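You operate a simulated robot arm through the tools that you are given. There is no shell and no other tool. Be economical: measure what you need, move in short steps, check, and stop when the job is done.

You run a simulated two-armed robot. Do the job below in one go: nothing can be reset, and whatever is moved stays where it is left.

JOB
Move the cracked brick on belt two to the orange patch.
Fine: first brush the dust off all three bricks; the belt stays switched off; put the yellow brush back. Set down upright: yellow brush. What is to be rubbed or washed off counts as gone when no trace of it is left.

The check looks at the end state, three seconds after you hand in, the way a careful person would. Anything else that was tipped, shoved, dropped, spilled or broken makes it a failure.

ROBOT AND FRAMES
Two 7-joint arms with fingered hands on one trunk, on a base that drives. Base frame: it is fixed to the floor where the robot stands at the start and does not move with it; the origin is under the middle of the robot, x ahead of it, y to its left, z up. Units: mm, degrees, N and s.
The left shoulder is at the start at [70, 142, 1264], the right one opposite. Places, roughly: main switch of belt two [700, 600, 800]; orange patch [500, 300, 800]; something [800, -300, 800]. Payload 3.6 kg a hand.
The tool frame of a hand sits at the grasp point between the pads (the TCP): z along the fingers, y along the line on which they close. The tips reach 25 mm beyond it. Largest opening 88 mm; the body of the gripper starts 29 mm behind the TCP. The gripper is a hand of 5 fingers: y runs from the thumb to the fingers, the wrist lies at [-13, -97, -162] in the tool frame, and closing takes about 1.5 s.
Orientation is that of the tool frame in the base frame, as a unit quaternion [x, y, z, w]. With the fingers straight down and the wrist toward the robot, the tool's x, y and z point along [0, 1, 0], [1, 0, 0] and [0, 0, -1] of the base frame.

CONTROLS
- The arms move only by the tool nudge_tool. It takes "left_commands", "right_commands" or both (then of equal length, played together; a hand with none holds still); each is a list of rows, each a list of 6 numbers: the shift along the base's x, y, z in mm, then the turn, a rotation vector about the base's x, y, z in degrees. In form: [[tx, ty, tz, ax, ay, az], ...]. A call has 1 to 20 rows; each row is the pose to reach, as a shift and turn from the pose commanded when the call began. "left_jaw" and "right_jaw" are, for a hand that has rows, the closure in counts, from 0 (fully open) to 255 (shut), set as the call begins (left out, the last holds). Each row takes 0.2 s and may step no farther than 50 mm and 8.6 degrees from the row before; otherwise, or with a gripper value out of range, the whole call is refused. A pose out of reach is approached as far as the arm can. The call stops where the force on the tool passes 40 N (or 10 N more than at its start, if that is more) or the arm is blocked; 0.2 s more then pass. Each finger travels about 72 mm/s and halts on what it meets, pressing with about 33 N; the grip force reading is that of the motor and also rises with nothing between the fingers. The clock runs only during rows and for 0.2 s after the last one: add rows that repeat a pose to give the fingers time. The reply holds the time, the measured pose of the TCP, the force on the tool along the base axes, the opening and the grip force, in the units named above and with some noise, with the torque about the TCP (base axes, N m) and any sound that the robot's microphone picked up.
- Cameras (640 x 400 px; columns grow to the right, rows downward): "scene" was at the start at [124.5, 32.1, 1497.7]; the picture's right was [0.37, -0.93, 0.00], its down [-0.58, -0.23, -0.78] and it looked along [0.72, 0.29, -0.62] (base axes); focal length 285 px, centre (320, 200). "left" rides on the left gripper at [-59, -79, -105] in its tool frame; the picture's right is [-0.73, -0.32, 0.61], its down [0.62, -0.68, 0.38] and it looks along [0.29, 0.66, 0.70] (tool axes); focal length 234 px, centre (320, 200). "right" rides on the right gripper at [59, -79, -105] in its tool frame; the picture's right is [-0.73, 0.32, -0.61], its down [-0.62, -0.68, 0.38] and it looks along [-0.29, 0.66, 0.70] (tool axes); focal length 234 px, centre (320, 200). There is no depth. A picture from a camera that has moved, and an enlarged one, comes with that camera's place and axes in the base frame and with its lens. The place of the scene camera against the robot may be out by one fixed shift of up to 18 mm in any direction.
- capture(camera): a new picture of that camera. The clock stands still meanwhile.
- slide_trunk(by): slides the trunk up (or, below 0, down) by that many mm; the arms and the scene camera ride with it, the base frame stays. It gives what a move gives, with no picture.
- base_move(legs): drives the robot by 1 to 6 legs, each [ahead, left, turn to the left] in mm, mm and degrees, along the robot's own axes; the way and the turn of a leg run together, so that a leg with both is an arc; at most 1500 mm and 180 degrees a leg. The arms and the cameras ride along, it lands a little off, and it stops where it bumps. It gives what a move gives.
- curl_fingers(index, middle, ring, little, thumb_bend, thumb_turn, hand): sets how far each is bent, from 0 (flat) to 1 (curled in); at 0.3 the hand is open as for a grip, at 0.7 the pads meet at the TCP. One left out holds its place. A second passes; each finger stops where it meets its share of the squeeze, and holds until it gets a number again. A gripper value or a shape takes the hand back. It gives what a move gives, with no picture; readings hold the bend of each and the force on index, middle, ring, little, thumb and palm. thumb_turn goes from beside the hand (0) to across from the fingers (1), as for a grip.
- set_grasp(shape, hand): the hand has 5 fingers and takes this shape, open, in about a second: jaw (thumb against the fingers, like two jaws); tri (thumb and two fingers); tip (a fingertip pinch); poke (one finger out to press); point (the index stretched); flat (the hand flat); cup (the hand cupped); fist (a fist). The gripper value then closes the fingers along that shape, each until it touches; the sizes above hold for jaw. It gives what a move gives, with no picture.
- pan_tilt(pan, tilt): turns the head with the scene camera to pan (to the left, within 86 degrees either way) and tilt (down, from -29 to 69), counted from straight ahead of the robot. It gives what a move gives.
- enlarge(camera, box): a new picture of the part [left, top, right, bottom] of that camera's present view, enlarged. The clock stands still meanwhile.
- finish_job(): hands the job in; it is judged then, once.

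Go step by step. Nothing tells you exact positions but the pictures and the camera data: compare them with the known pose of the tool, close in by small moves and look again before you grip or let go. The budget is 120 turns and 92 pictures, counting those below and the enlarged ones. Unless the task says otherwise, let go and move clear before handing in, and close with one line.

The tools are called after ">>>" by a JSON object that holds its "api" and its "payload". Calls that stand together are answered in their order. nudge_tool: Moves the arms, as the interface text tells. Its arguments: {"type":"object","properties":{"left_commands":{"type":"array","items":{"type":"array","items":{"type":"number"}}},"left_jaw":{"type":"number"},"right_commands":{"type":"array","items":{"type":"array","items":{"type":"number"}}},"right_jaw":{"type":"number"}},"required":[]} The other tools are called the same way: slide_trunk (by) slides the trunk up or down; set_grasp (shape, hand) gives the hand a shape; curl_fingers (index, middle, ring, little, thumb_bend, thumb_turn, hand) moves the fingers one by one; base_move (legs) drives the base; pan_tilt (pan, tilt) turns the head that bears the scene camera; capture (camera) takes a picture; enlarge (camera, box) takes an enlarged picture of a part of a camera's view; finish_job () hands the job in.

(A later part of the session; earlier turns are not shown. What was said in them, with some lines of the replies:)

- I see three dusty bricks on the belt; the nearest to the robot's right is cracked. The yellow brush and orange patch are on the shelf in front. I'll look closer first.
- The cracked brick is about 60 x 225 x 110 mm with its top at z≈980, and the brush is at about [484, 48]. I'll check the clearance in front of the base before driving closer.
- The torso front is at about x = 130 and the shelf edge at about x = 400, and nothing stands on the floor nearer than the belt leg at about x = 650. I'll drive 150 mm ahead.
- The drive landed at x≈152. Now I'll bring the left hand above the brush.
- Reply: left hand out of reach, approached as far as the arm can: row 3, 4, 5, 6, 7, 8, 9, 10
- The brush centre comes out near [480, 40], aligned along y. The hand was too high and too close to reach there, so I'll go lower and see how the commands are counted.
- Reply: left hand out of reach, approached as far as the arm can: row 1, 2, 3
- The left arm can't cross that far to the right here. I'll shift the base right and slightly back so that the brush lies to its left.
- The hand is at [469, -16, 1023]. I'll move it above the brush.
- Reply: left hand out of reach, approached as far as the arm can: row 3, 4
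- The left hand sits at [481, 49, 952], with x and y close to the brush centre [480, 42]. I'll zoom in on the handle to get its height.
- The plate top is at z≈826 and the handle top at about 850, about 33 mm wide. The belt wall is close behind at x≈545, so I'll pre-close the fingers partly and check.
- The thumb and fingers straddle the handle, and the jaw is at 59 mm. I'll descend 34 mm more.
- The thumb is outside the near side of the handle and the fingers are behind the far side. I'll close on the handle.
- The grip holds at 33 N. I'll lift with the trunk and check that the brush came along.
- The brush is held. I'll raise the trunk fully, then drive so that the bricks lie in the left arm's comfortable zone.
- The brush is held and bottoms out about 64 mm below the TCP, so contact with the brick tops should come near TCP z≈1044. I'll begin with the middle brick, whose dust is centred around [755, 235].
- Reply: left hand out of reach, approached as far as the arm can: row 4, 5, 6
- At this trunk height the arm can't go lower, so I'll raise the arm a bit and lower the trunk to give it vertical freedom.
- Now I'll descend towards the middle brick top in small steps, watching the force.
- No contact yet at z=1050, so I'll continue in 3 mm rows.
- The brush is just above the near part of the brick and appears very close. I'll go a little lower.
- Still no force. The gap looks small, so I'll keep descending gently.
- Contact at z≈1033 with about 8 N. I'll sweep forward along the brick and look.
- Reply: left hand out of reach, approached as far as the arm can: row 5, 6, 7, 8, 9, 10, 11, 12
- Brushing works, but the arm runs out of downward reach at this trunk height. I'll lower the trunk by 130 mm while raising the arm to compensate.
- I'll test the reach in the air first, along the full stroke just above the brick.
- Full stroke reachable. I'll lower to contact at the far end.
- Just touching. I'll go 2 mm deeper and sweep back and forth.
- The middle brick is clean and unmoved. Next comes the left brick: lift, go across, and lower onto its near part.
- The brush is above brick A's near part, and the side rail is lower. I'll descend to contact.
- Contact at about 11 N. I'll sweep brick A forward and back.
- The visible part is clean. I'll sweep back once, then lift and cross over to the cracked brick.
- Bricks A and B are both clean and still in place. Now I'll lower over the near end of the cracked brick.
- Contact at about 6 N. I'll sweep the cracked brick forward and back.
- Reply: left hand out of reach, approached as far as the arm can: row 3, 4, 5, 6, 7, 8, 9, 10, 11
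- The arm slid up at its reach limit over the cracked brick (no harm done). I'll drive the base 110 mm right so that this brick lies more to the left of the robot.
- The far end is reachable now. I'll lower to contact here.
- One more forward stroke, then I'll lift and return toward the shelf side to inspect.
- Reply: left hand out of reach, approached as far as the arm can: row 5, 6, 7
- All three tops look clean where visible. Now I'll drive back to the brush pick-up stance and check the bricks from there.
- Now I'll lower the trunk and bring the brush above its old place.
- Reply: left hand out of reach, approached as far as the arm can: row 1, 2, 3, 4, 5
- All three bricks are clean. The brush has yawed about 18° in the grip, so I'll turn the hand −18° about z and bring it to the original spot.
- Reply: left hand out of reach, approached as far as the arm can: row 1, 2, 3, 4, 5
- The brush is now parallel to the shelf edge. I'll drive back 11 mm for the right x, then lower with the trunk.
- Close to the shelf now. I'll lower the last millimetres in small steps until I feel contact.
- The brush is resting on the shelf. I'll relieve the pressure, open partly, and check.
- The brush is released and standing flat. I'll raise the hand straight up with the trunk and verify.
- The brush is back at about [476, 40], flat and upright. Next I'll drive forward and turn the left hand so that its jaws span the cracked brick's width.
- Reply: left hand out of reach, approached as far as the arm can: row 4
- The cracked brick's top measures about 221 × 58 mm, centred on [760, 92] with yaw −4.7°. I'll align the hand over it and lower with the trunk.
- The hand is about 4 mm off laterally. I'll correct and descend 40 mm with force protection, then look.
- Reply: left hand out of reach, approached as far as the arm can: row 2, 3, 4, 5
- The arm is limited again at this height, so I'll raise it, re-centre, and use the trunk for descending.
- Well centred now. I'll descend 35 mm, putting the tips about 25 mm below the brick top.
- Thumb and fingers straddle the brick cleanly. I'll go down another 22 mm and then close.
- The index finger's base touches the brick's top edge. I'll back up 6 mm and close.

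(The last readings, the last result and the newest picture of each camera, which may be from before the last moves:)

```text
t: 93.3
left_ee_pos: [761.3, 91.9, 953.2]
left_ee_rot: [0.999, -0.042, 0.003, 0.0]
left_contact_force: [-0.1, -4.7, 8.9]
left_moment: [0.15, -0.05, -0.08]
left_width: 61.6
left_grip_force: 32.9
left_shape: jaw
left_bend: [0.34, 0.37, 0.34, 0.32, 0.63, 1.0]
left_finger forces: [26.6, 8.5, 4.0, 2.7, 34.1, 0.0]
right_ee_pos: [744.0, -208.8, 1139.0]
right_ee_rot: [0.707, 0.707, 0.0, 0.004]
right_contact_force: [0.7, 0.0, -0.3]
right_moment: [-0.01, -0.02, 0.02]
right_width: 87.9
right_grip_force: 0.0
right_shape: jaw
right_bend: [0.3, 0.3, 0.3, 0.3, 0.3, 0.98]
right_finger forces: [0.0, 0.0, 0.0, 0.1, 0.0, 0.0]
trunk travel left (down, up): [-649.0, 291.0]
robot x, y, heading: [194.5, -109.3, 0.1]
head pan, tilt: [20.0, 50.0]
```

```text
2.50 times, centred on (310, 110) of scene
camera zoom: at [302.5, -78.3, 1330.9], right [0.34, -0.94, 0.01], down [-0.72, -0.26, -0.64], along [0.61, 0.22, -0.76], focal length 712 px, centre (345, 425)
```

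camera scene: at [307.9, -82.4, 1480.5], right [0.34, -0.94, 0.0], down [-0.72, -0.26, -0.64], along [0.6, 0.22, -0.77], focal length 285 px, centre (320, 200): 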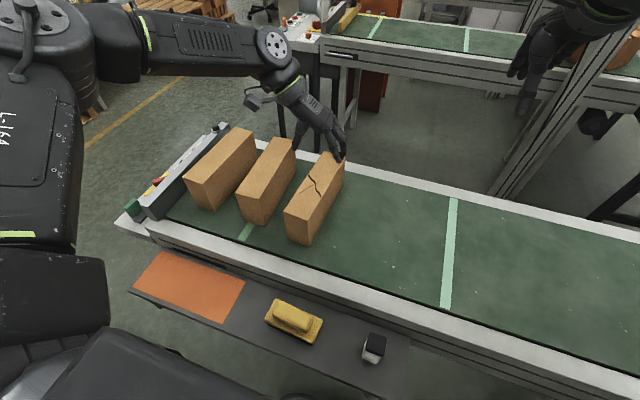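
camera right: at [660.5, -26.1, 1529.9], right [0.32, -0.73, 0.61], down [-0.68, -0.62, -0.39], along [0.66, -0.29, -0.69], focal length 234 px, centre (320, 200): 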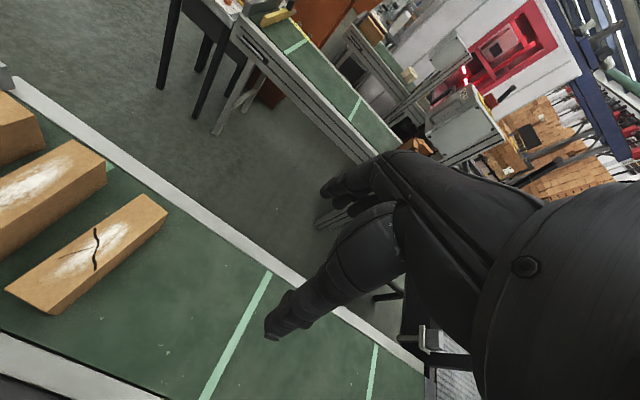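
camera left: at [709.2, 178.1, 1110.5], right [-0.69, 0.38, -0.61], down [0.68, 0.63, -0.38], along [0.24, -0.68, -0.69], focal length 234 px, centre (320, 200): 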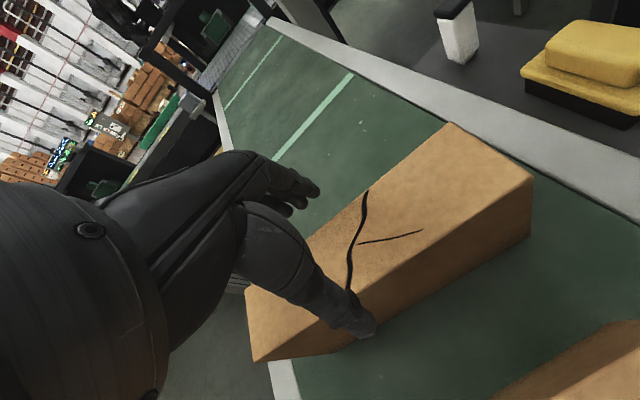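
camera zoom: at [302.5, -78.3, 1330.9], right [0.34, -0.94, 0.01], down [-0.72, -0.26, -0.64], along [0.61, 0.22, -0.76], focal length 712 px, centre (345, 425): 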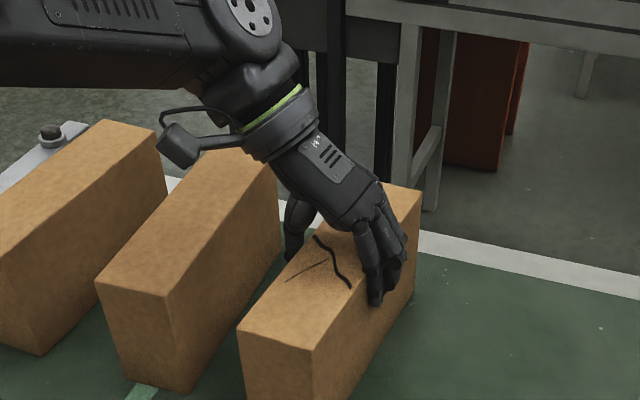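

Gripped at 33 N with the thumb opposing. I'll make a test lift of 12 mm.

>>> {"api": "slide_trunk", "payload": {"by": 12}}

>>> {"api": "enlarge", "payload": {"camera": "scene", "box": [200, 30, 420, 190]}}

```text
t: 93.9
left_ee_pos: [761.3, 92.3, 963.7]
left_ee_rot: [0.999, -0.041, 0.001, -0.001]
left_contact_force: [0.3, -0.5, -11.2]
left_moment: [-0.03, -0.01, 0.01]
left_width: 61.7
left_grip_force: 33.0
left_shape: jaw
left_bend: [0.35, 0.38, 0.35, 0.33, 0.63, 0.98]
left_finger forces: [23.3, 8.0, 3.0, 2.6, 36.0, 0.0]
right_ee_pos: [744.8, -207.7, 1150.3]
right_ee_rot: [0.707, 0.707, 0.0, 0.004]
right_contact_force: [0.2, -0.5, 0.2]
right_moment: [-0.03, 0.02, 0.0]
right_width: 87.7
right_grip_force: 0.1
right_shape: jaw
right_bend: [0.3, 0.3, 0.3, 0.3, 0.3, 0.98]
right_finger forces: [0.0, 0.1, 0.1, 0.0, 0.0, 0.0]
trunk travel left (down, up): [-661.0, 279.0]
robot x, y, heading: [193.4, -112.2, -0.0]
head pan, tilt: [20.0, 50.0]
```

```text
2.50 times, centred on (310, 110) of scene
camera zoom: at [303.0, -78.0, 1342.9], right [0.34, -0.94, 0.01], down [-0.72, -0.26, -0.64], along [0.61, 0.22, -0.76], focal length 712 px, centre (345, 425)
```

zoom: 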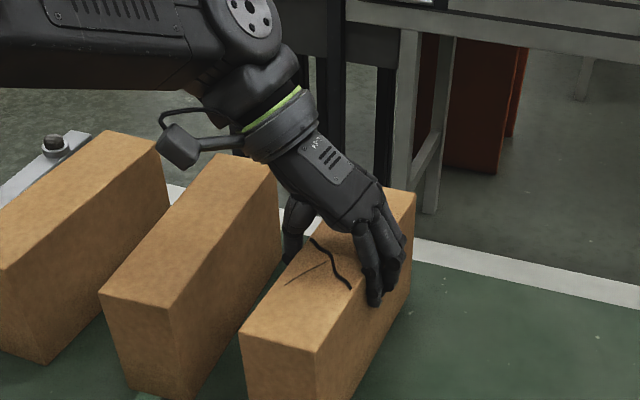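

The brick hangs freely and balanced, about 11 N. I'll raise it well clear and drive the base back and left toward the patch.

>>> {"api": "slide_trunk", "payload": {"by": 160}}

>>> {"api": "base_move", "payload": {"legs": [[-110, 0, 0], [0, 250, 0]]}}

>>> {"api": "capture", "payload": {"camera": "scene"}}

```text
t: 95.7
left_ee_pos: [766.1, 89.6, 1122.7]
left_ee_rot: [0.999, -0.041, -0.001, -0.001]
left_contact_force: [0.5, 0.0, -11.8]
left_moment: [0.02, 0.01, 0.04]
left_width: 61.9
left_grip_force: 32.5
left_shape: jaw
left_bend: [0.35, 0.38, 0.35, 0.33, 0.63, 0.98]
left_finger forces: [23.2, 8.0, 2.9, 2.7, 36.0, 0.0]
right_ee_pos: [749.2, -212.2, 1307.0]
right_ee_rot: [0.708, 0.707, -0.001, 0.0]
right_contact_force: [0.1, -0.6, 0.1]
right_moment: [-0.05, 0.01, 0.03]
right_width: 87.7
right_grip_force: 0.1
right_shape: jaw
right_bend: [0.3, 0.3, 0.3, 0.3, 0.3, 0.98]
right_finger forces: [0.0, 0.0, 0.1, 0.1, 0.0, 0.0]
trunk travel left (down, up): [-821.0, 119.0]
robot x, y, heading: [193.9, -110.0, 0.1]
head pan, tilt: [20.0, 50.0]
```

```text
t: 98.3
left_ee_pos: [656.1, 336.8, 1123.4]
left_ee_rot: [0.999, -0.041, -0.001, -0.002]
left_contact_force: [-0.5, 0.2, -12.1]
left_moment: [0.0, 0.01, 0.0]
left_width: 62.2
left_grip_force: 32.9
left_shape: jaw
left_bend: [0.35, 0.38, 0.35, 0.34, 0.63, 0.98]
left_finger forces: [23.5, 8.3, 2.6, 2.6, 35.5, 0.0]
right_ee_pos: [639.8, 35.8, 1307.5]
right_ee_rot: [0.707, 0.708, 0.002, 0.0]
right_contact_force: [0.7, -0.3, 0.1]
right_moment: [0.01, -0.01, 0.02]
right_width: 87.6
right_grip_force: 0.0
right_shape: jaw
right_bend: [0.3, 0.3, 0.3, 0.3, 0.3, 0.98]
right_finger forces: [0.0, 0.2, 0.0, 0.0, 0.0, 0.0]
trunk travel left (down, up): [-821.0, 119.0]
robot x, y, heading: [79.6, 140.9, 0.4]
head pan, tilt: [20.0, 50.0]
```

```text
22 pictures are left
camera scene: at [199.0, 164.4, 1502.3], right [0.34, -0.94, 0.0], down [-0.72, -0.26, -0.64], along [0.6, 0.22, -0.77], focal length 285 px, centre (320, 200)
```

scene: 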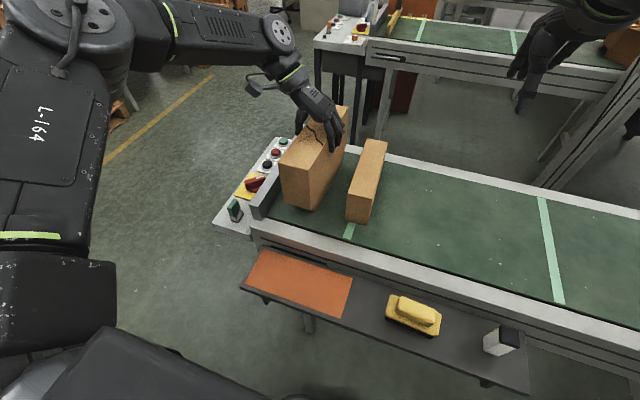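

Everything is clear of the other bricks. Now I'll turn the brick +95° in the air and draw it back.

>>> {"api": "nudge_tool", "payload": {"left_commands": [[-10, 0, 0, 0, 0, 8], [-20, 0, 0, 0, 0, 16], [-30, 0, 0, 0, 0, 24], [-40, 0, 0, 0, 0, 32], [-50, 0, 0, 0, 0, 40], [-60, 0, 0, 0, 0, 48], [-70, 0, 0, 0, 0, 56], [-80, -2, 0, 0, 0, 64], [-90, -4, 0, 0, 0, 72], [-100, -6, 0, 0, 0, 80], [-110, -8, 0, 0, 0, 88], [-120, -10, 0, 0, 0, 95.5], [-130, -12, 0, 0, 0, 95.5], [-130, -12, 0, 0, 0, 95.5]]}}

>>> {"api": "capture", "payload": {"camera": "scene"}}

```text
t: 101.3
left_ee_pos: [525.2, 326.7, 1122.5]
left_ee_rot: [0.702, 0.712, -0.002, -0.002]
left_contact_force: [0.6, -0.5, -12.5]
left_moment: [0.0, 0.03, -0.01]
left_width: 61.6
left_grip_force: 33.0
left_shape: jaw
left_bend: [0.36, 0.38, 0.35, 0.34, 0.63, 0.98]
left_finger forces: [22.3, 8.1, 2.4, 2.7, 34.8, 0.0]
left hand out of reach, approached as far as the arm can: row 9
right_ee_pos: [639.7, 37.8, 1307.4]
right_ee_rot: [0.707, 0.707, 0.0, 0.0]
right_contact_force: [0.1, -0.7, 0.1]
right_moment: [0.0, 0.03, 0.01]
right_width: 87.4
right_grip_force: 0.0
right_shape: jaw
right_bend: [0.3, 0.3, 0.3, 0.3, 0.3, 0.98]
right_finger forces: [0.1, 0.0, 0.1, 0.0, 0.1, 0.1]
trunk travel left (down, up): [-821.0, 119.0]
robot x, y, heading: [77.1, 141.4, -0.0]
head pan, tilt: [20.0, 50.0]
```

```text
21 pictures are left
camera scene: at [199.1, 166.8, 1502.3], right [0.34, -0.94, 0.0], down [-0.72, -0.26, -0.64], along [0.6, 0.22, -0.77], focal length 285 px, centre (320, 200)
```

scene: 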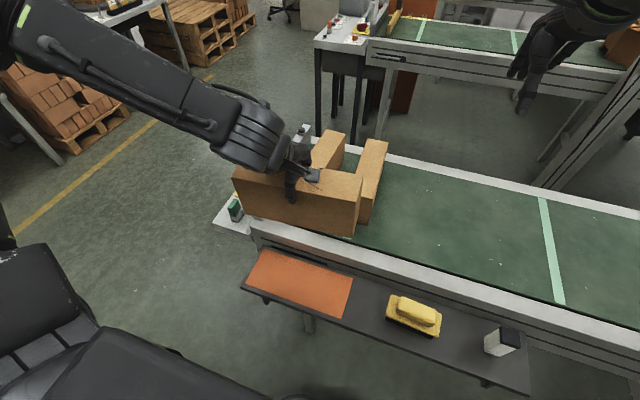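

The brick now lies along the patch direction. I'll drive back 45 mm to be over the patch and lower with the trunk.

>>> {"api": "base_move", "payload": {"legs": [[-45, -7, 0]]}}

>>> {"api": "slide_trunk", "payload": {"by": -170}}

>>> {"api": "capture", "payload": {"camera": "scene"}}

>>> {"api": "capture", "payload": {"camera": "left"}}

```text
t: 102.2
left_ee_pos: [488.2, 322.0, 1118.0]
left_ee_rot: [0.702, 0.712, -0.005, -0.004]
left_contact_force: [1.2, -0.3, -12.3]
left_moment: [0.0, 0.01, 0.0]
left_width: 61.7
left_grip_force: 33.4
left_shape: jaw
left_bend: [0.36, 0.38, 0.35, 0.34, 0.63, 0.98]
left_finger forces: [22.8, 8.5, 2.3, 2.7, 35.0, 0.1]
right_ee_pos: [602.8, 30.8, 1302.3]
right_ee_rot: [0.707, 0.707, -0.004, -0.002]
right_contact_force: [0.3, -0.4, 0.4]
right_moment: [-0.02, 0.05, -0.01]
right_width: 87.5
right_grip_force: 0.0
right_shape: jaw
right_bend: [0.3, 0.3, 0.3, 0.3, 0.3, 0.98]
right_finger forces: [0.0, 0.0, 0.1, 0.1, 0.0, 0.0]
trunk travel left (down, up): [-821.0, 119.0]
robot x, y, heading: [37.4, 133.2, -0.1]
head pan, tilt: [20.0, 50.0]
```

```text
t: 104.2
left_ee_pos: [481.5, 319.6, 952.7]
left_ee_rot: [0.702, 0.712, -0.001, -0.001]
left_contact_force: [0.4, -0.4, -11.4]
left_moment: [0.02, 0.0, 0.0]
left_width: 62.0
left_grip_force: 33.0
left_shape: jaw
left_bend: [0.36, 0.38, 0.35, 0.34, 0.63, 0.98]
left_finger forces: [22.4, 8.3, 2.2, 2.7, 35.1, 0.0]
right_ee_pos: [595.0, 30.0, 1137.5]
right_ee_rot: [0.707, 0.707, -0.001, 0.0]
right_contact_force: [0.0, 0.5, -0.3]
right_moment: [0.01, -0.04, 0.01]
right_width: 87.5
right_grip_force: 0.1
right_shape: jaw
right_bend: [0.3, 0.3, 0.3, 0.3, 0.3, 0.98]
right_finger forces: [0.0, 0.0, 0.0, 0.1, 0.0, 0.0]
trunk travel left (down, up): [-651.0, 289.0]
robot x, y, heading: [36.6, 129.1, 0.0]
head pan, tilt: [20.0, 50.0]
```

```text
20 pictures are left
camera scene: at [153.7, 159.8, 1332.4], right [0.34, -0.94, 0.0], down [-0.72, -0.26, -0.64], along [0.6, 0.22, -0.77], focal length 285 px, centre (320, 200)
```

scene: 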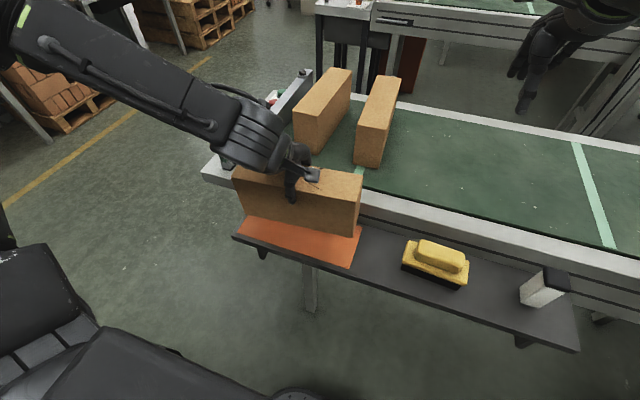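

```text
19 pictures are left
camera left: at [402.8, 260.2, 1057.5], right [-0.32, -0.73, -0.61], down [-0.69, 0.61, -0.38], along [0.65, 0.3, -0.7], focal length 234 px, centre (320, 200)
```

left: 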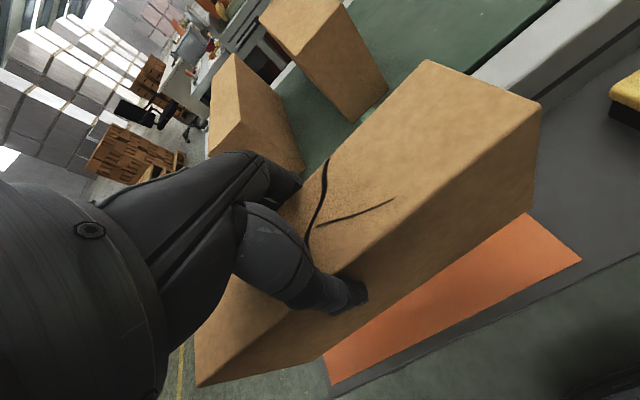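

The brick is over the patch (centre ≈ [479, 322], brick ≈ [481, 320]) with margins all round. I'll lower it further.

>>> {"api": "slide_trunk", "payload": {"by": -52}}

>>> {"api": "capture", "payload": {"camera": "scene"}}

>>> {"api": "capture", "payload": {"camera": "left"}}

```text
t: 105.1
left_ee_pos: [480.2, 319.5, 899.9]
left_ee_rot: [0.702, 0.712, -0.002, -0.002]
left_contact_force: [0.1, 0.4, -12.5]
left_moment: [0.02, 0.02, 0.0]
left_width: 61.8
left_grip_force: 33.4
left_shape: jaw
left_bend: [0.36, 0.38, 0.35, 0.34, 0.63, 0.98]
left_finger forces: [22.3, 8.3, 2.4, 2.6, 35.2, 0.1]
right_ee_pos: [594.1, 29.9, 1084.6]
right_ee_rot: [0.707, 0.707, -0.001, 0.001]
right_contact_force: [-0.8, 0.6, 0.3]
right_moment: [-0.04, 0.0, -0.01]
right_width: 87.9
right_grip_force: 0.0
right_shape: jaw
right_bend: [0.3, 0.3, 0.3, 0.3, 0.3, 0.98]
right_finger forces: [0.0, 0.0, 0.1, 0.0, 0.0, 0.0]
trunk travel left (down, up): [-599.0, 341.0]
robot x, y, heading: [37.1, 133.5, -0.2]
head pan, tilt: [20.0, 50.0]
```

```text
18 pictures are left
camera scene: at [153.7, 159.8, 1280.3], right [0.34, -0.94, 0.0], down [-0.72, -0.26, -0.64], along [0.6, 0.22, -0.77], focal length 285 px, centre (320, 200)
```

scene: 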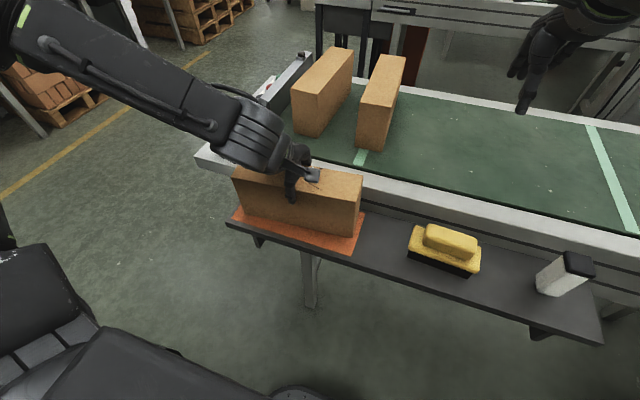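

```text
17 pictures are left
camera left: at [402.8, 260.2, 1005.4], right [-0.32, -0.73, -0.61], down [-0.69, 0.61, -0.38], along [0.65, 0.3, -0.7], focal length 234 px, centre (320, 200)
```

left: 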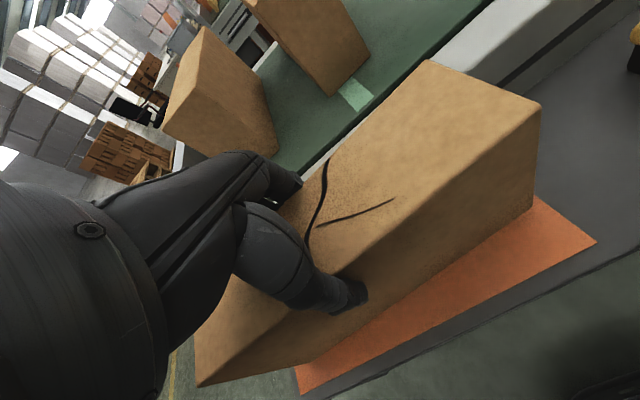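

>>> {"api": "enlarge", "payload": {"camera": "scene", "box": [210, 150, 390, 270]}}

>>> {"api": "slide_trunk", "payload": {"by": -7}}

>>> {"api": "slide_trunk", "payload": {"by": -2}}

```text
3.33 times, centred on (300, 210) of scene
camera zoom: at [153.7, 159.8, 1280.3], right [0.34, -0.94, 0.0], down [-0.72, -0.26, -0.64], along [0.6, 0.22, -0.77], focal length 949 px, centre (387, 167)
```

zoom: 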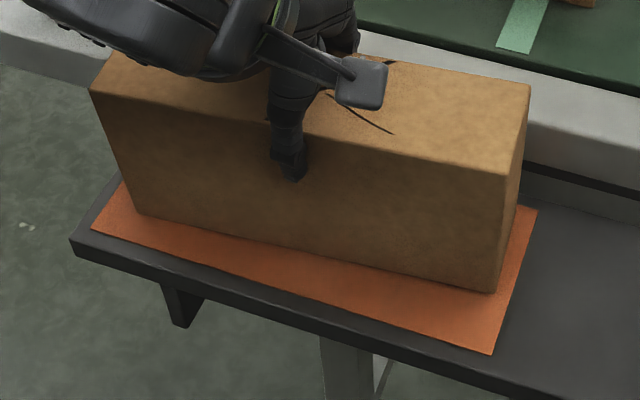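

```text
t: 105.7
left_ee_pos: [481.3, 318.0, 896.0]
left_ee_rot: [0.702, 0.712, 0.0, 0.001]
left_contact_force: [5.7, 2.3, 13.0]
left_moment: [0.13, 0.13, 0.05]
left_width: 61.5
left_grip_force: 33.2
left_shape: jaw
left_bend: [0.35, 0.38, 0.35, 0.34, 0.63, 0.98]
left_finger forces: [28.2, 9.2, 2.3, 3.8, 33.9, 0.0]
right_ee_pos: [593.3, 28.6, 1080.2]
right_ee_rot: [0.708, 0.707, -0.001, 0.0]
right_contact_force: [-0.1, 0.0, -0.2]
right_moment: [-0.01, 0.0, 0.01]
right_width: 87.6
right_grip_force: 0.1
right_shape: jaw
right_bend: [0.3, 0.3, 0.3, 0.3, 0.3, 0.98]
right_finger forces: [0.0, 0.1, 0.1, 0.0, 0.0, 0.1]
trunk travel left (down, up): [-592.0, 348.0]
robot x, y, heading: [35.0, 132.7, 0.0]
head pan, tilt: [20.0, 50.0]
```

```text
t: 106.2
left_ee_pos: [479.7, 318.6, 894.1]
left_ee_rot: [0.701, 0.713, 0.001, 0.001]
left_contact_force: [11.3, 3.7, 32.5]
left_moment: [0.13, 0.13, 0.09]
left_width: 61.1
left_grip_force: 32.6
left_shape: jaw
left_bend: [0.33, 0.38, 0.35, 0.33, 0.64, 0.98]
left_finger forces: [33.5, 9.9, 3.5, 3.8, 32.1, 0.0]
right_ee_pos: [592.4, 29.7, 1078.1]
right_ee_rot: [0.707, 0.707, 0.0, 0.0]
right_contact_force: [0.5, -0.1, 0.7]
right_moment: [0.01, 0.01, -0.01]
right_width: 87.8
right_grip_force: 0.1
right_shape: jaw
right_bend: [0.3, 0.3, 0.3, 0.3, 0.3, 0.98]
right_finger forces: [0.1, 0.0, 0.0, 0.0, 0.0, 0.0]
trunk travel left (down, up): [-590.0, 350.0]
robot x, y, heading: [34.2, 129.7, -0.3]
head pan, tilt: [20.0, 50.0]
```

The brick has landed. I'll relieve the pressure and check its place on the patch before letting go.

>>> {"api": "slide_trunk", "payload": {"by": 2.5}}

>>> {"api": "enlarge", "payload": {"camera": "scene", "box": [210, 150, 390, 270]}}

```text
t: 106.7
left_ee_pos: [479.5, 320.0, 894.7]
left_ee_rot: [0.703, 0.711, 0.001, -0.001]
left_contact_force: [11.4, 3.3, 24.4]
left_moment: [0.12, -0.06, 0.04]
left_width: 60.6
left_grip_force: 33.5
left_shape: jaw
left_bend: [0.33, 0.37, 0.34, 0.33, 0.64, 0.98]
left_finger forces: [31.6, 10.0, 3.9, 3.1, 31.6, 0.1]
right_ee_pos: [592.8, 29.3, 1079.4]
right_ee_rot: [0.707, 0.707, 0.0, 0.0]
right_contact_force: [1.1, 1.2, 0.0]
right_moment: [0.01, 0.0, -0.06]
right_width: 87.6
right_grip_force: 0.1
right_shape: jaw
right_bend: [0.3, 0.3, 0.3, 0.3, 0.3, 0.98]
right_finger forces: [0.1, 0.0, 0.1, 0.1, 0.1, 0.0]
trunk travel left (down, up): [-592.0, 347.0]
robot x, y, heading: [35.5, 133.1, 0.3]
head pan, tilt: [20.0, 50.0]
```

```text
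3.33 times, centred on (300, 210) of scene
camera zoom: at [152.0, 158.6, 1274.0], right [0.34, -0.94, 0.0], down [-0.72, -0.26, -0.64], along [0.6, 0.22, -0.77], focal length 949 px, centre (387, 167)
```

zoom: 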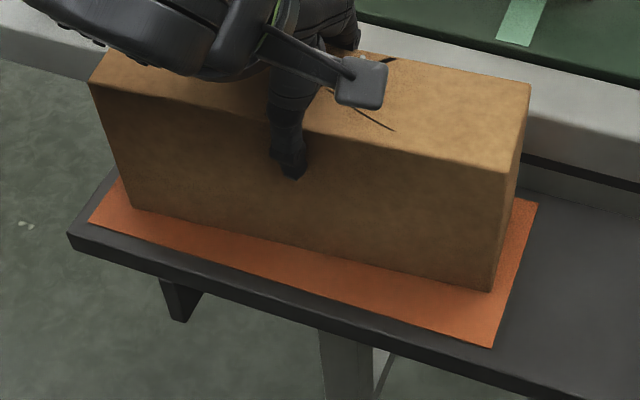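

The brick is turned about 4° against the patch and sits a little far back. I'll lift it slightly, correct yaw and position, and set it down again.

>>> {"api": "slide_trunk", "payload": {"by": 12}}

>>> {"api": "nudge_tool", "payload": {"left_commands": [[-3, 2, 0, 0, 0, -2], [-7, 5, 0, 0, 0, -4], [-7, 5, 0, 0, 0, -4]]}}

>>> {"api": "enlarge", "payload": {"camera": "scene", "box": [210, 150, 390, 270]}}

```text
t: 107.3
left_ee_pos: [479.8, 319.3, 905.5]
left_ee_rot: [0.702, 0.712, -0.002, -0.003]
left_contact_force: [-0.3, -0.5, -12.0]
left_moment: [0.01, 0.04, 0.0]
left_width: 61.5
left_grip_force: 33.0
left_shape: jaw
left_bend: [0.35, 0.38, 0.35, 0.34, 0.64, 0.98]
left_finger forces: [23.8, 8.3, 2.6, 2.7, 36.6, 0.0]
right_ee_pos: [593.8, 28.9, 1090.8]
right_ee_rot: [0.707, 0.707, 0.0, 0.0]
right_contact_force: [-0.8, 0.2, -0.1]
right_moment: [0.02, 0.02, 0.04]
right_width: 87.4
right_grip_force: 0.1
right_shape: jaw
right_bend: [0.3, 0.3, 0.3, 0.3, 0.3, 0.98]
right_finger forces: [0.0, 0.0, 0.0, 0.0, 0.1, 0.1]
trunk travel left (down, up): [-604.0, 335.0]
robot x, y, heading: [35.6, 134.5, -0.0]
head pan, tilt: [20.0, 50.0]
```

```text
t: 108.1
left_ee_pos: [473.3, 324.8, 904.8]
left_ee_rot: [0.726, 0.688, -0.001, 0.0]
left_contact_force: [0.1, 0.3, -11.8]
left_moment: [0.0, 0.01, 0.02]
left_width: 61.2
left_grip_force: 32.9
left_shape: jaw
left_bend: [0.35, 0.38, 0.35, 0.34, 0.64, 0.98]
left_finger forces: [23.8, 8.3, 2.6, 2.6, 36.7, 0.0]
right_ee_pos: [595.1, 29.9, 1090.2]
right_ee_rot: [0.707, 0.708, 0.0, 0.0]
right_contact_force: [0.1, 0.4, -1.1]
right_moment: [0.01, -0.01, -0.02]
right_width: 87.8
right_grip_force: 0.1
right_shape: jaw
right_bend: [0.3, 0.3, 0.3, 0.3, 0.3, 0.98]
right_finger forces: [0.0, 0.1, 0.0, 0.1, 0.0, 0.0]
trunk travel left (down, up): [-604.0, 335.0]
robot x, y, heading: [29.9, 136.0, 0.1]
head pan, tilt: [20.0, 50.0]
```

```text
3.33 times, centred on (300, 210) of scene
camera zoom: at [154.3, 159.7, 1285.7], right [0.34, -0.94, 0.0], down [-0.72, -0.26, -0.64], along [0.6, 0.22, -0.77], focal length 949 px, centre (387, 167)
```

zoom: 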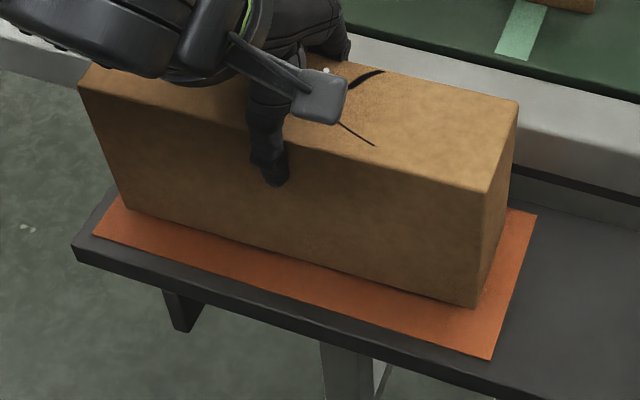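

Aligned well now. I'll lower it again.

>>> {"api": "slide_trunk", "payload": {"by": -8.5}}

>>> {"api": "slide_trunk", "payload": {"by": -1.5}}

>>> {"api": "enlarge", "payload": {"camera": "scene", "box": [210, 150, 390, 270]}}

```text
t: 108.7
left_ee_pos: [474.2, 324.5, 897.5]
left_ee_rot: [0.727, 0.687, -0.001, -0.002]
left_contact_force: [-0.4, 0.9, -11.3]
left_moment: [0.13, 0.01, 0.0]
left_width: 61.2
left_grip_force: 33.0
left_shape: jaw
left_bend: [0.35, 0.38, 0.35, 0.34, 0.64, 0.98]
left_finger forces: [23.1, 8.7, 2.6, 3.0, 36.7, 0.1]
right_ee_pos: [594.0, 31.2, 1083.1]
right_ee_rot: [0.707, 0.707, -0.001, 0.0]
right_contact_force: [0.5, -0.3, -0.3]
right_moment: [0.02, 0.04, 0.02]
right_width: 87.8
right_grip_force: 0.1
right_shape: jaw
right_bend: [0.3, 0.3, 0.3, 0.3, 0.3, 0.98]
right_finger forces: [0.0, 0.1, 0.0, 0.1, 0.0, 0.0]
trunk travel left (down, up): [-596.0, 344.0]
robot x, y, heading: [39.2, 132.9, 0.2]
head pan, tilt: [20.0, 50.0]
```

```text
t: 109.2
left_ee_pos: [474.7, 324.5, 896.4]
left_ee_rot: [0.727, 0.687, -0.001, -0.001]
left_contact_force: [2.0, 1.1, -2.4]
left_moment: [0.1, 0.08, 0.0]
left_width: 61.3
left_grip_force: 32.9
left_shape: jaw
left_bend: [0.35, 0.38, 0.35, 0.34, 0.64, 0.98]
left_finger forces: [25.1, 8.7, 2.7, 3.5, 36.2, 0.0]
right_ee_pos: [593.2, 30.6, 1081.8]
right_ee_rot: [0.707, 0.708, -0.001, 0.001]
right_contact_force: [0.0, -0.3, -0.2]
right_moment: [0.04, 0.01, -0.02]
right_width: 87.5
right_grip_force: 0.1
right_shape: jaw
right_bend: [0.3, 0.3, 0.3, 0.3, 0.3, 0.98]
right_finger forces: [0.0, 0.0, 0.1, 0.0, 0.1, 0.1]
trunk travel left (down, up): [-595.0, 345.0]
robot x, y, heading: [33.9, 135.5, -0.1]
head pan, tilt: [20.0, 50.0]
```

```text
3.33 times, centred on (300, 210) of scene
camera zoom: at [153.2, 159.7, 1276.0], right [0.34, -0.94, 0.0], down [-0.72, -0.26, -0.64], along [0.6, 0.22, -0.77], focal length 949 px, centre (387, 167)
```

zoom: 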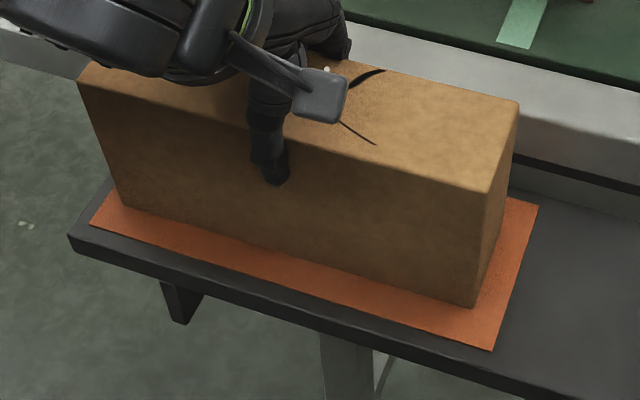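

Nearly all of its weight is on the shelf. I'll settle it a touch more and open the hand partly.

>>> {"api": "slide_trunk", "payload": {"by": -0.8}}

>>> {"api": "nudge_tool", "payload": {"left_commands": [[0, 0, 0, 0, 0, 0], [0, 0, 0, 0, 0, 0], [0, 0, 0, 0, 0, 0], [0, 0, 0, 0, 0, 0], [0, 0, 0, 0, 0, 0]], "left_jaw": 30}}

>>> {"api": "capture", "payload": {"camera": "left"}}

>>> {"api": "enlarge", "payload": {"camera": "scene", "box": [210, 130, 390, 270]}}

```text
t: 109.7
left_ee_pos: [474.0, 324.1, 896.5]
left_ee_rot: [0.727, 0.686, -0.001, -0.002]
left_contact_force: [5.9, 2.5, 8.0]
left_moment: [0.1, 0.05, -0.02]
left_width: 61.3
left_grip_force: 32.9
left_shape: jaw
left_bend: [0.35, 0.38, 0.35, 0.34, 0.64, 0.98]
left_finger forces: [28.0, 8.9, 2.8, 3.8, 35.5, 0.0]
right_ee_pos: [592.3, 30.6, 1080.3]
right_ee_rot: [0.707, 0.707, -0.001, 0.001]
right_contact_force: [-0.8, 0.3, 0.2]
right_moment: [0.0, -0.01, 0.02]
right_width: 87.9
right_grip_force: 0.1
right_shape: jaw
right_bend: [0.3, 0.3, 0.3, 0.3, 0.3, 0.98]
right_finger forces: [0.1, 0.0, 0.1, 0.0, 0.0, 0.1]
trunk travel left (down, up): [-594.0, 346.0]
robot x, y, heading: [36.0, 132.4, 0.1]
head pan, tilt: [20.0, 50.0]
```

```text
t: 110.9
left_ee_pos: [474.6, 324.1, 894.8]
left_ee_rot: [0.727, 0.687, -0.001, -0.001]
left_contact_force: [2.1, 0.7, -0.5]
left_moment: [-0.03, 0.04, 0.04]
left_width: 77.5
left_grip_force: 0.1
left_shape: jaw
left_bend: [0.27, 0.32, 0.3, 0.32, 0.37, 0.98]
left_finger forces: [2.7, 0.0, 0.1, 0.5, 0.0, 0.0]
right_ee_pos: [594.3, 30.6, 1079.2]
right_ee_rot: [0.708, 0.707, 0.0, 0.0]
right_contact_force: [-0.2, -0.3, -0.4]
right_moment: [0.01, -0.01, 0.01]
right_width: 87.7
right_grip_force: 0.0
right_shape: jaw
right_bend: [0.3, 0.3, 0.3, 0.3, 0.3, 0.98]
right_finger forces: [0.0, 0.0, 0.1, 0.0, 0.0, 0.1]
trunk travel left (down, up): [-594.0, 346.0]
robot x, y, heading: [33.7, 133.8, 0.2]
head pan, tilt: [20.0, 50.0]
```

```text
12 pictures are left
camera left: at [391.4, 270.9, 1000.3], right [-0.37, -0.71, -0.61], down [-0.65, 0.66, -0.38], along [0.67, 0.25, -0.7], focal length 234 px, centre (320, 200)
```

left: 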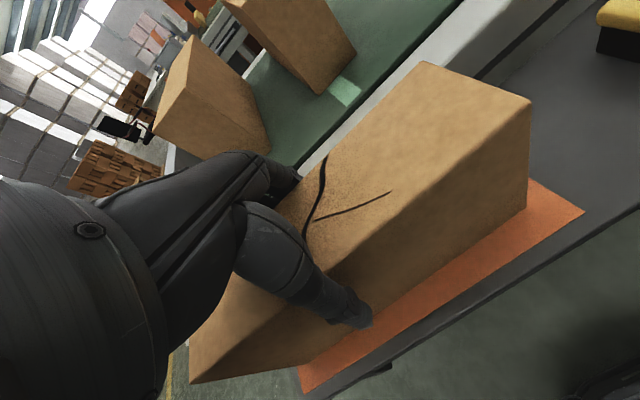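

```text
2.86 times, centred on (300, 200) of scene
camera zoom: at [153.3, 159.5, 1275.1], right [0.34, -0.94, 0.0], down [-0.72, -0.26, -0.64], along [0.6, 0.22, -0.77], focal length 813 px, centre (377, 200)
```

zoom: 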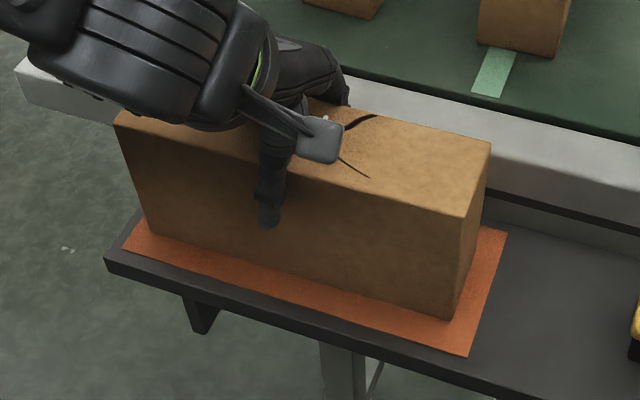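

Released. I'll raise the hand a little first, then fully.

>>> {"api": "slide_trunk", "payload": {"by": 12}}

>>> {"api": "slide_trunk", "payload": {"by": 200}}

>>> {"api": "base_move", "payload": {"legs": [[-90, 0, 0]]}}

>>> {"api": "capture", "payload": {"camera": "scene"}}

>>> {"api": "capture", "payload": {"camera": "left"}}

```text
t: 111.5
left_ee_pos: [472.0, 324.3, 908.1]
left_ee_rot: [0.727, 0.687, -0.001, -0.001]
left_contact_force: [0.8, -0.3, -0.2]
left_moment: [-0.01, 0.01, 0.0]
left_width: 77.5
left_grip_force: 0.0
left_shape: jaw
left_bend: [0.28, 0.32, 0.3, 0.32, 0.37, 0.98]
left_finger forces: [0.5, 0.0, 0.0, 0.0, 0.0, 0.1]
right_ee_pos: [592.6, 29.5, 1093.4]
right_ee_rot: [0.707, 0.707, 0.001, 0.0]
right_contact_force: [-0.5, 0.5, 0.1]
right_moment: [0.01, 0.01, 0.03]
right_width: 87.7
right_grip_force: 0.0
right_shape: jaw
right_bend: [0.3, 0.3, 0.3, 0.3, 0.3, 0.98]
right_finger forces: [0.0, 0.0, 0.1, 0.0, 0.0, 0.0]
trunk travel left (down, up): [-606.0, 334.0]
robot x, y, heading: [35.7, 134.2, 0.1]
head pan, tilt: [20.0, 50.0]
```

```text
t: 113.7
left_ee_pos: [472.1, 323.5, 1108.0]
left_ee_rot: [0.726, 0.687, -0.001, -0.001]
left_contact_force: [0.6, 0.1, -0.3]
left_moment: [0.0, 0.0, 0.01]
left_width: 77.6
left_grip_force: 0.1
left_shape: jaw
left_bend: [0.28, 0.32, 0.3, 0.32, 0.37, 0.98]
left_finger forces: [0.0, 0.0, 0.0, 0.0, 0.0, 0.0]
right_ee_pos: [593.4, 29.6, 1292.3]
right_ee_rot: [0.707, 0.707, 0.0, 0.0]
right_contact_force: [-0.6, 0.3, -0.3]
right_moment: [-0.02, -0.03, 0.0]
right_width: 87.5
right_grip_force: 0.0
right_shape: jaw
right_bend: [0.3, 0.3, 0.3, 0.3, 0.3, 0.98]
right_finger forces: [0.1, 0.0, 0.0, 0.0, 0.0, 0.0]
trunk travel left (down, up): [-806.0, 134.0]
robot x, y, heading: [35.9, 130.1, -0.0]
head pan, tilt: [20.0, 50.0]
```

```text
t: 114.8
left_ee_pos: [387.3, 324.3, 1106.2]
left_ee_rot: [0.726, 0.687, -0.003, -0.003]
left_contact_force: [0.7, -0.9, -0.5]
left_moment: [0.04, 0.0, -0.04]
left_width: 77.4
left_grip_force: 0.2
left_shape: jaw
left_bend: [0.28, 0.32, 0.3, 0.32, 0.37, 0.98]
left_finger forces: [0.1, 0.0, 0.1, 0.0, 0.0, 0.1]
right_ee_pos: [507.9, 30.2, 1291.8]
right_ee_rot: [0.707, 0.708, -0.002, -0.001]
right_contact_force: [0.3, 0.3, 0.2]
right_moment: [-0.02, 0.04, -0.01]
right_width: 87.8
right_grip_force: 0.1
right_shape: jaw
right_bend: [0.3, 0.3, 0.3, 0.3, 0.3, 0.98]
right_finger forces: [0.1, 0.0, 0.0, 0.1, 0.1, 0.1]
trunk travel left (down, up): [-806.0, 134.0]
robot x, y, heading: [-52.5, 135.0, -0.1]
head pan, tilt: [20.0, 50.0]
```

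```text
10 pictures are left
camera scene: at [67.8, 159.2, 1486.7], right [0.34, -0.94, 0.0], down [-0.72, -0.26, -0.64], along [0.6, 0.22, -0.77], focal length 285 px, centre (320, 200)
```

scene: 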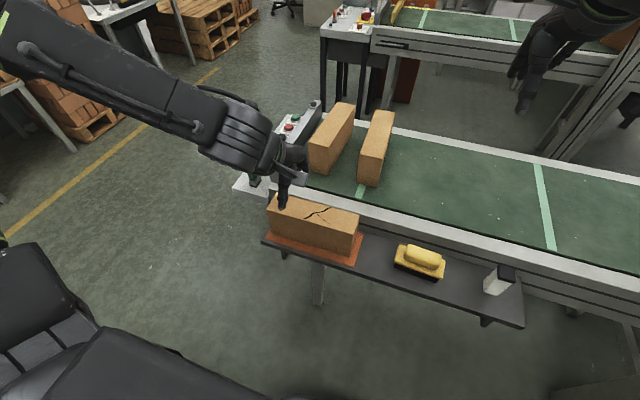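

```text
9 pictures are left
camera left: at [305.4, 270.6, 1211.4], right [-0.37, -0.71, -0.61], down [-0.65, 0.66, -0.38], along [0.67, 0.25, -0.7], focal length 234 px, centre (320, 200)
```

left: 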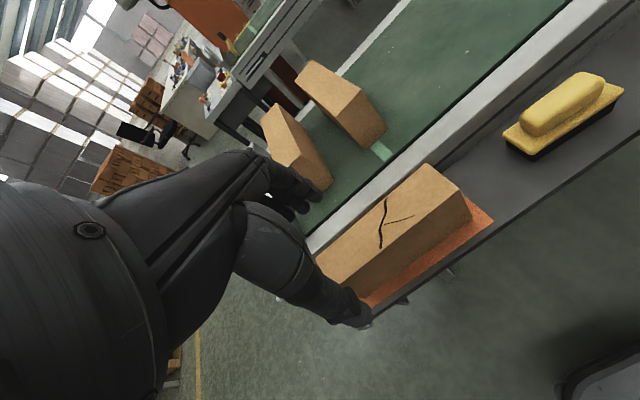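

Everything is in place. I'll take one last close look for leftover dust and check the brush and the patch.

>>> {"api": "enlarge", "payload": {"camera": "scene", "box": [260, 90, 420, 200]}}

>>> {"api": "enlarge", "payload": {"camera": "scene", "box": [250, 180, 460, 300]}}

>>> {"api": "enlarge", "payload": {"camera": "left", "box": [240, 50, 500, 300]}}

```text
3.64 times, centred on (340, 145) of scene
camera zoom: at [67.8, 159.2, 1486.7], right [0.34, -0.94, 0.0], down [-0.72, -0.26, -0.64], along [0.6, 0.22, -0.77], focal length 1035 px, centre (247, 400)
```

zoom: 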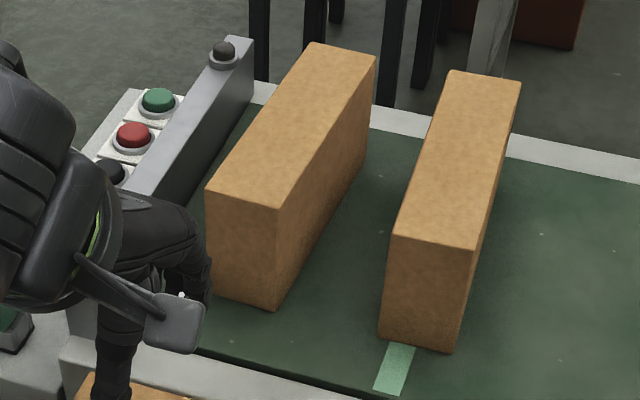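

```text
3.05 times, centred on (355, 240) of scene
camera zoom: at [67.8, 159.2, 1486.7], right [0.34, -0.94, 0.0], down [-0.72, -0.26, -0.64], along [0.6, 0.22, -0.77], focal length 868 px, centre (213, 78)
```

zoom: 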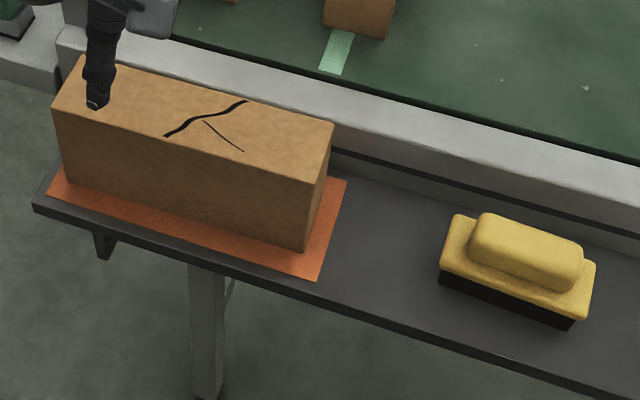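

```text
1.60 times, centred on (370, 175) of left
camera zoom: at [305.4, 270.6, 1211.4], right [-0.37, -0.71, -0.61], down [-0.65, 0.66, -0.38], along [0.67, 0.25, -0.7], focal length 375 px, centre (240, 240)
```

zoom: 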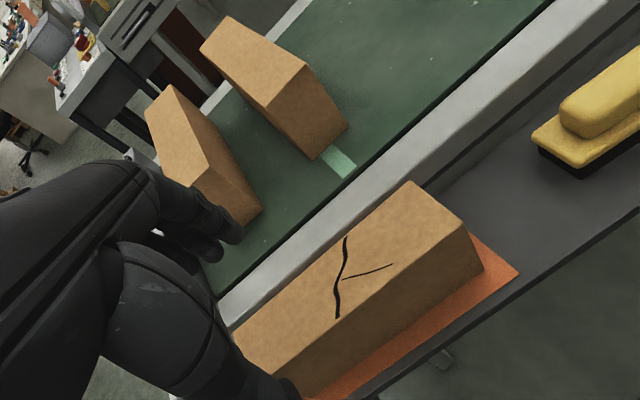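

All three bricks are clean, the cracked brick rests within the orange patch, the brush stands upright in its place, the belt is untouched and the hands are clear.

>>> {"api": "finish_job", "payload": {}}

```text
The job is handed in.
```

The cracked brick is on the orange patch, all three bricks are free of dust, the yellow brush is back upright within a few millimetres of where it was, and I left the belt's switches alone.
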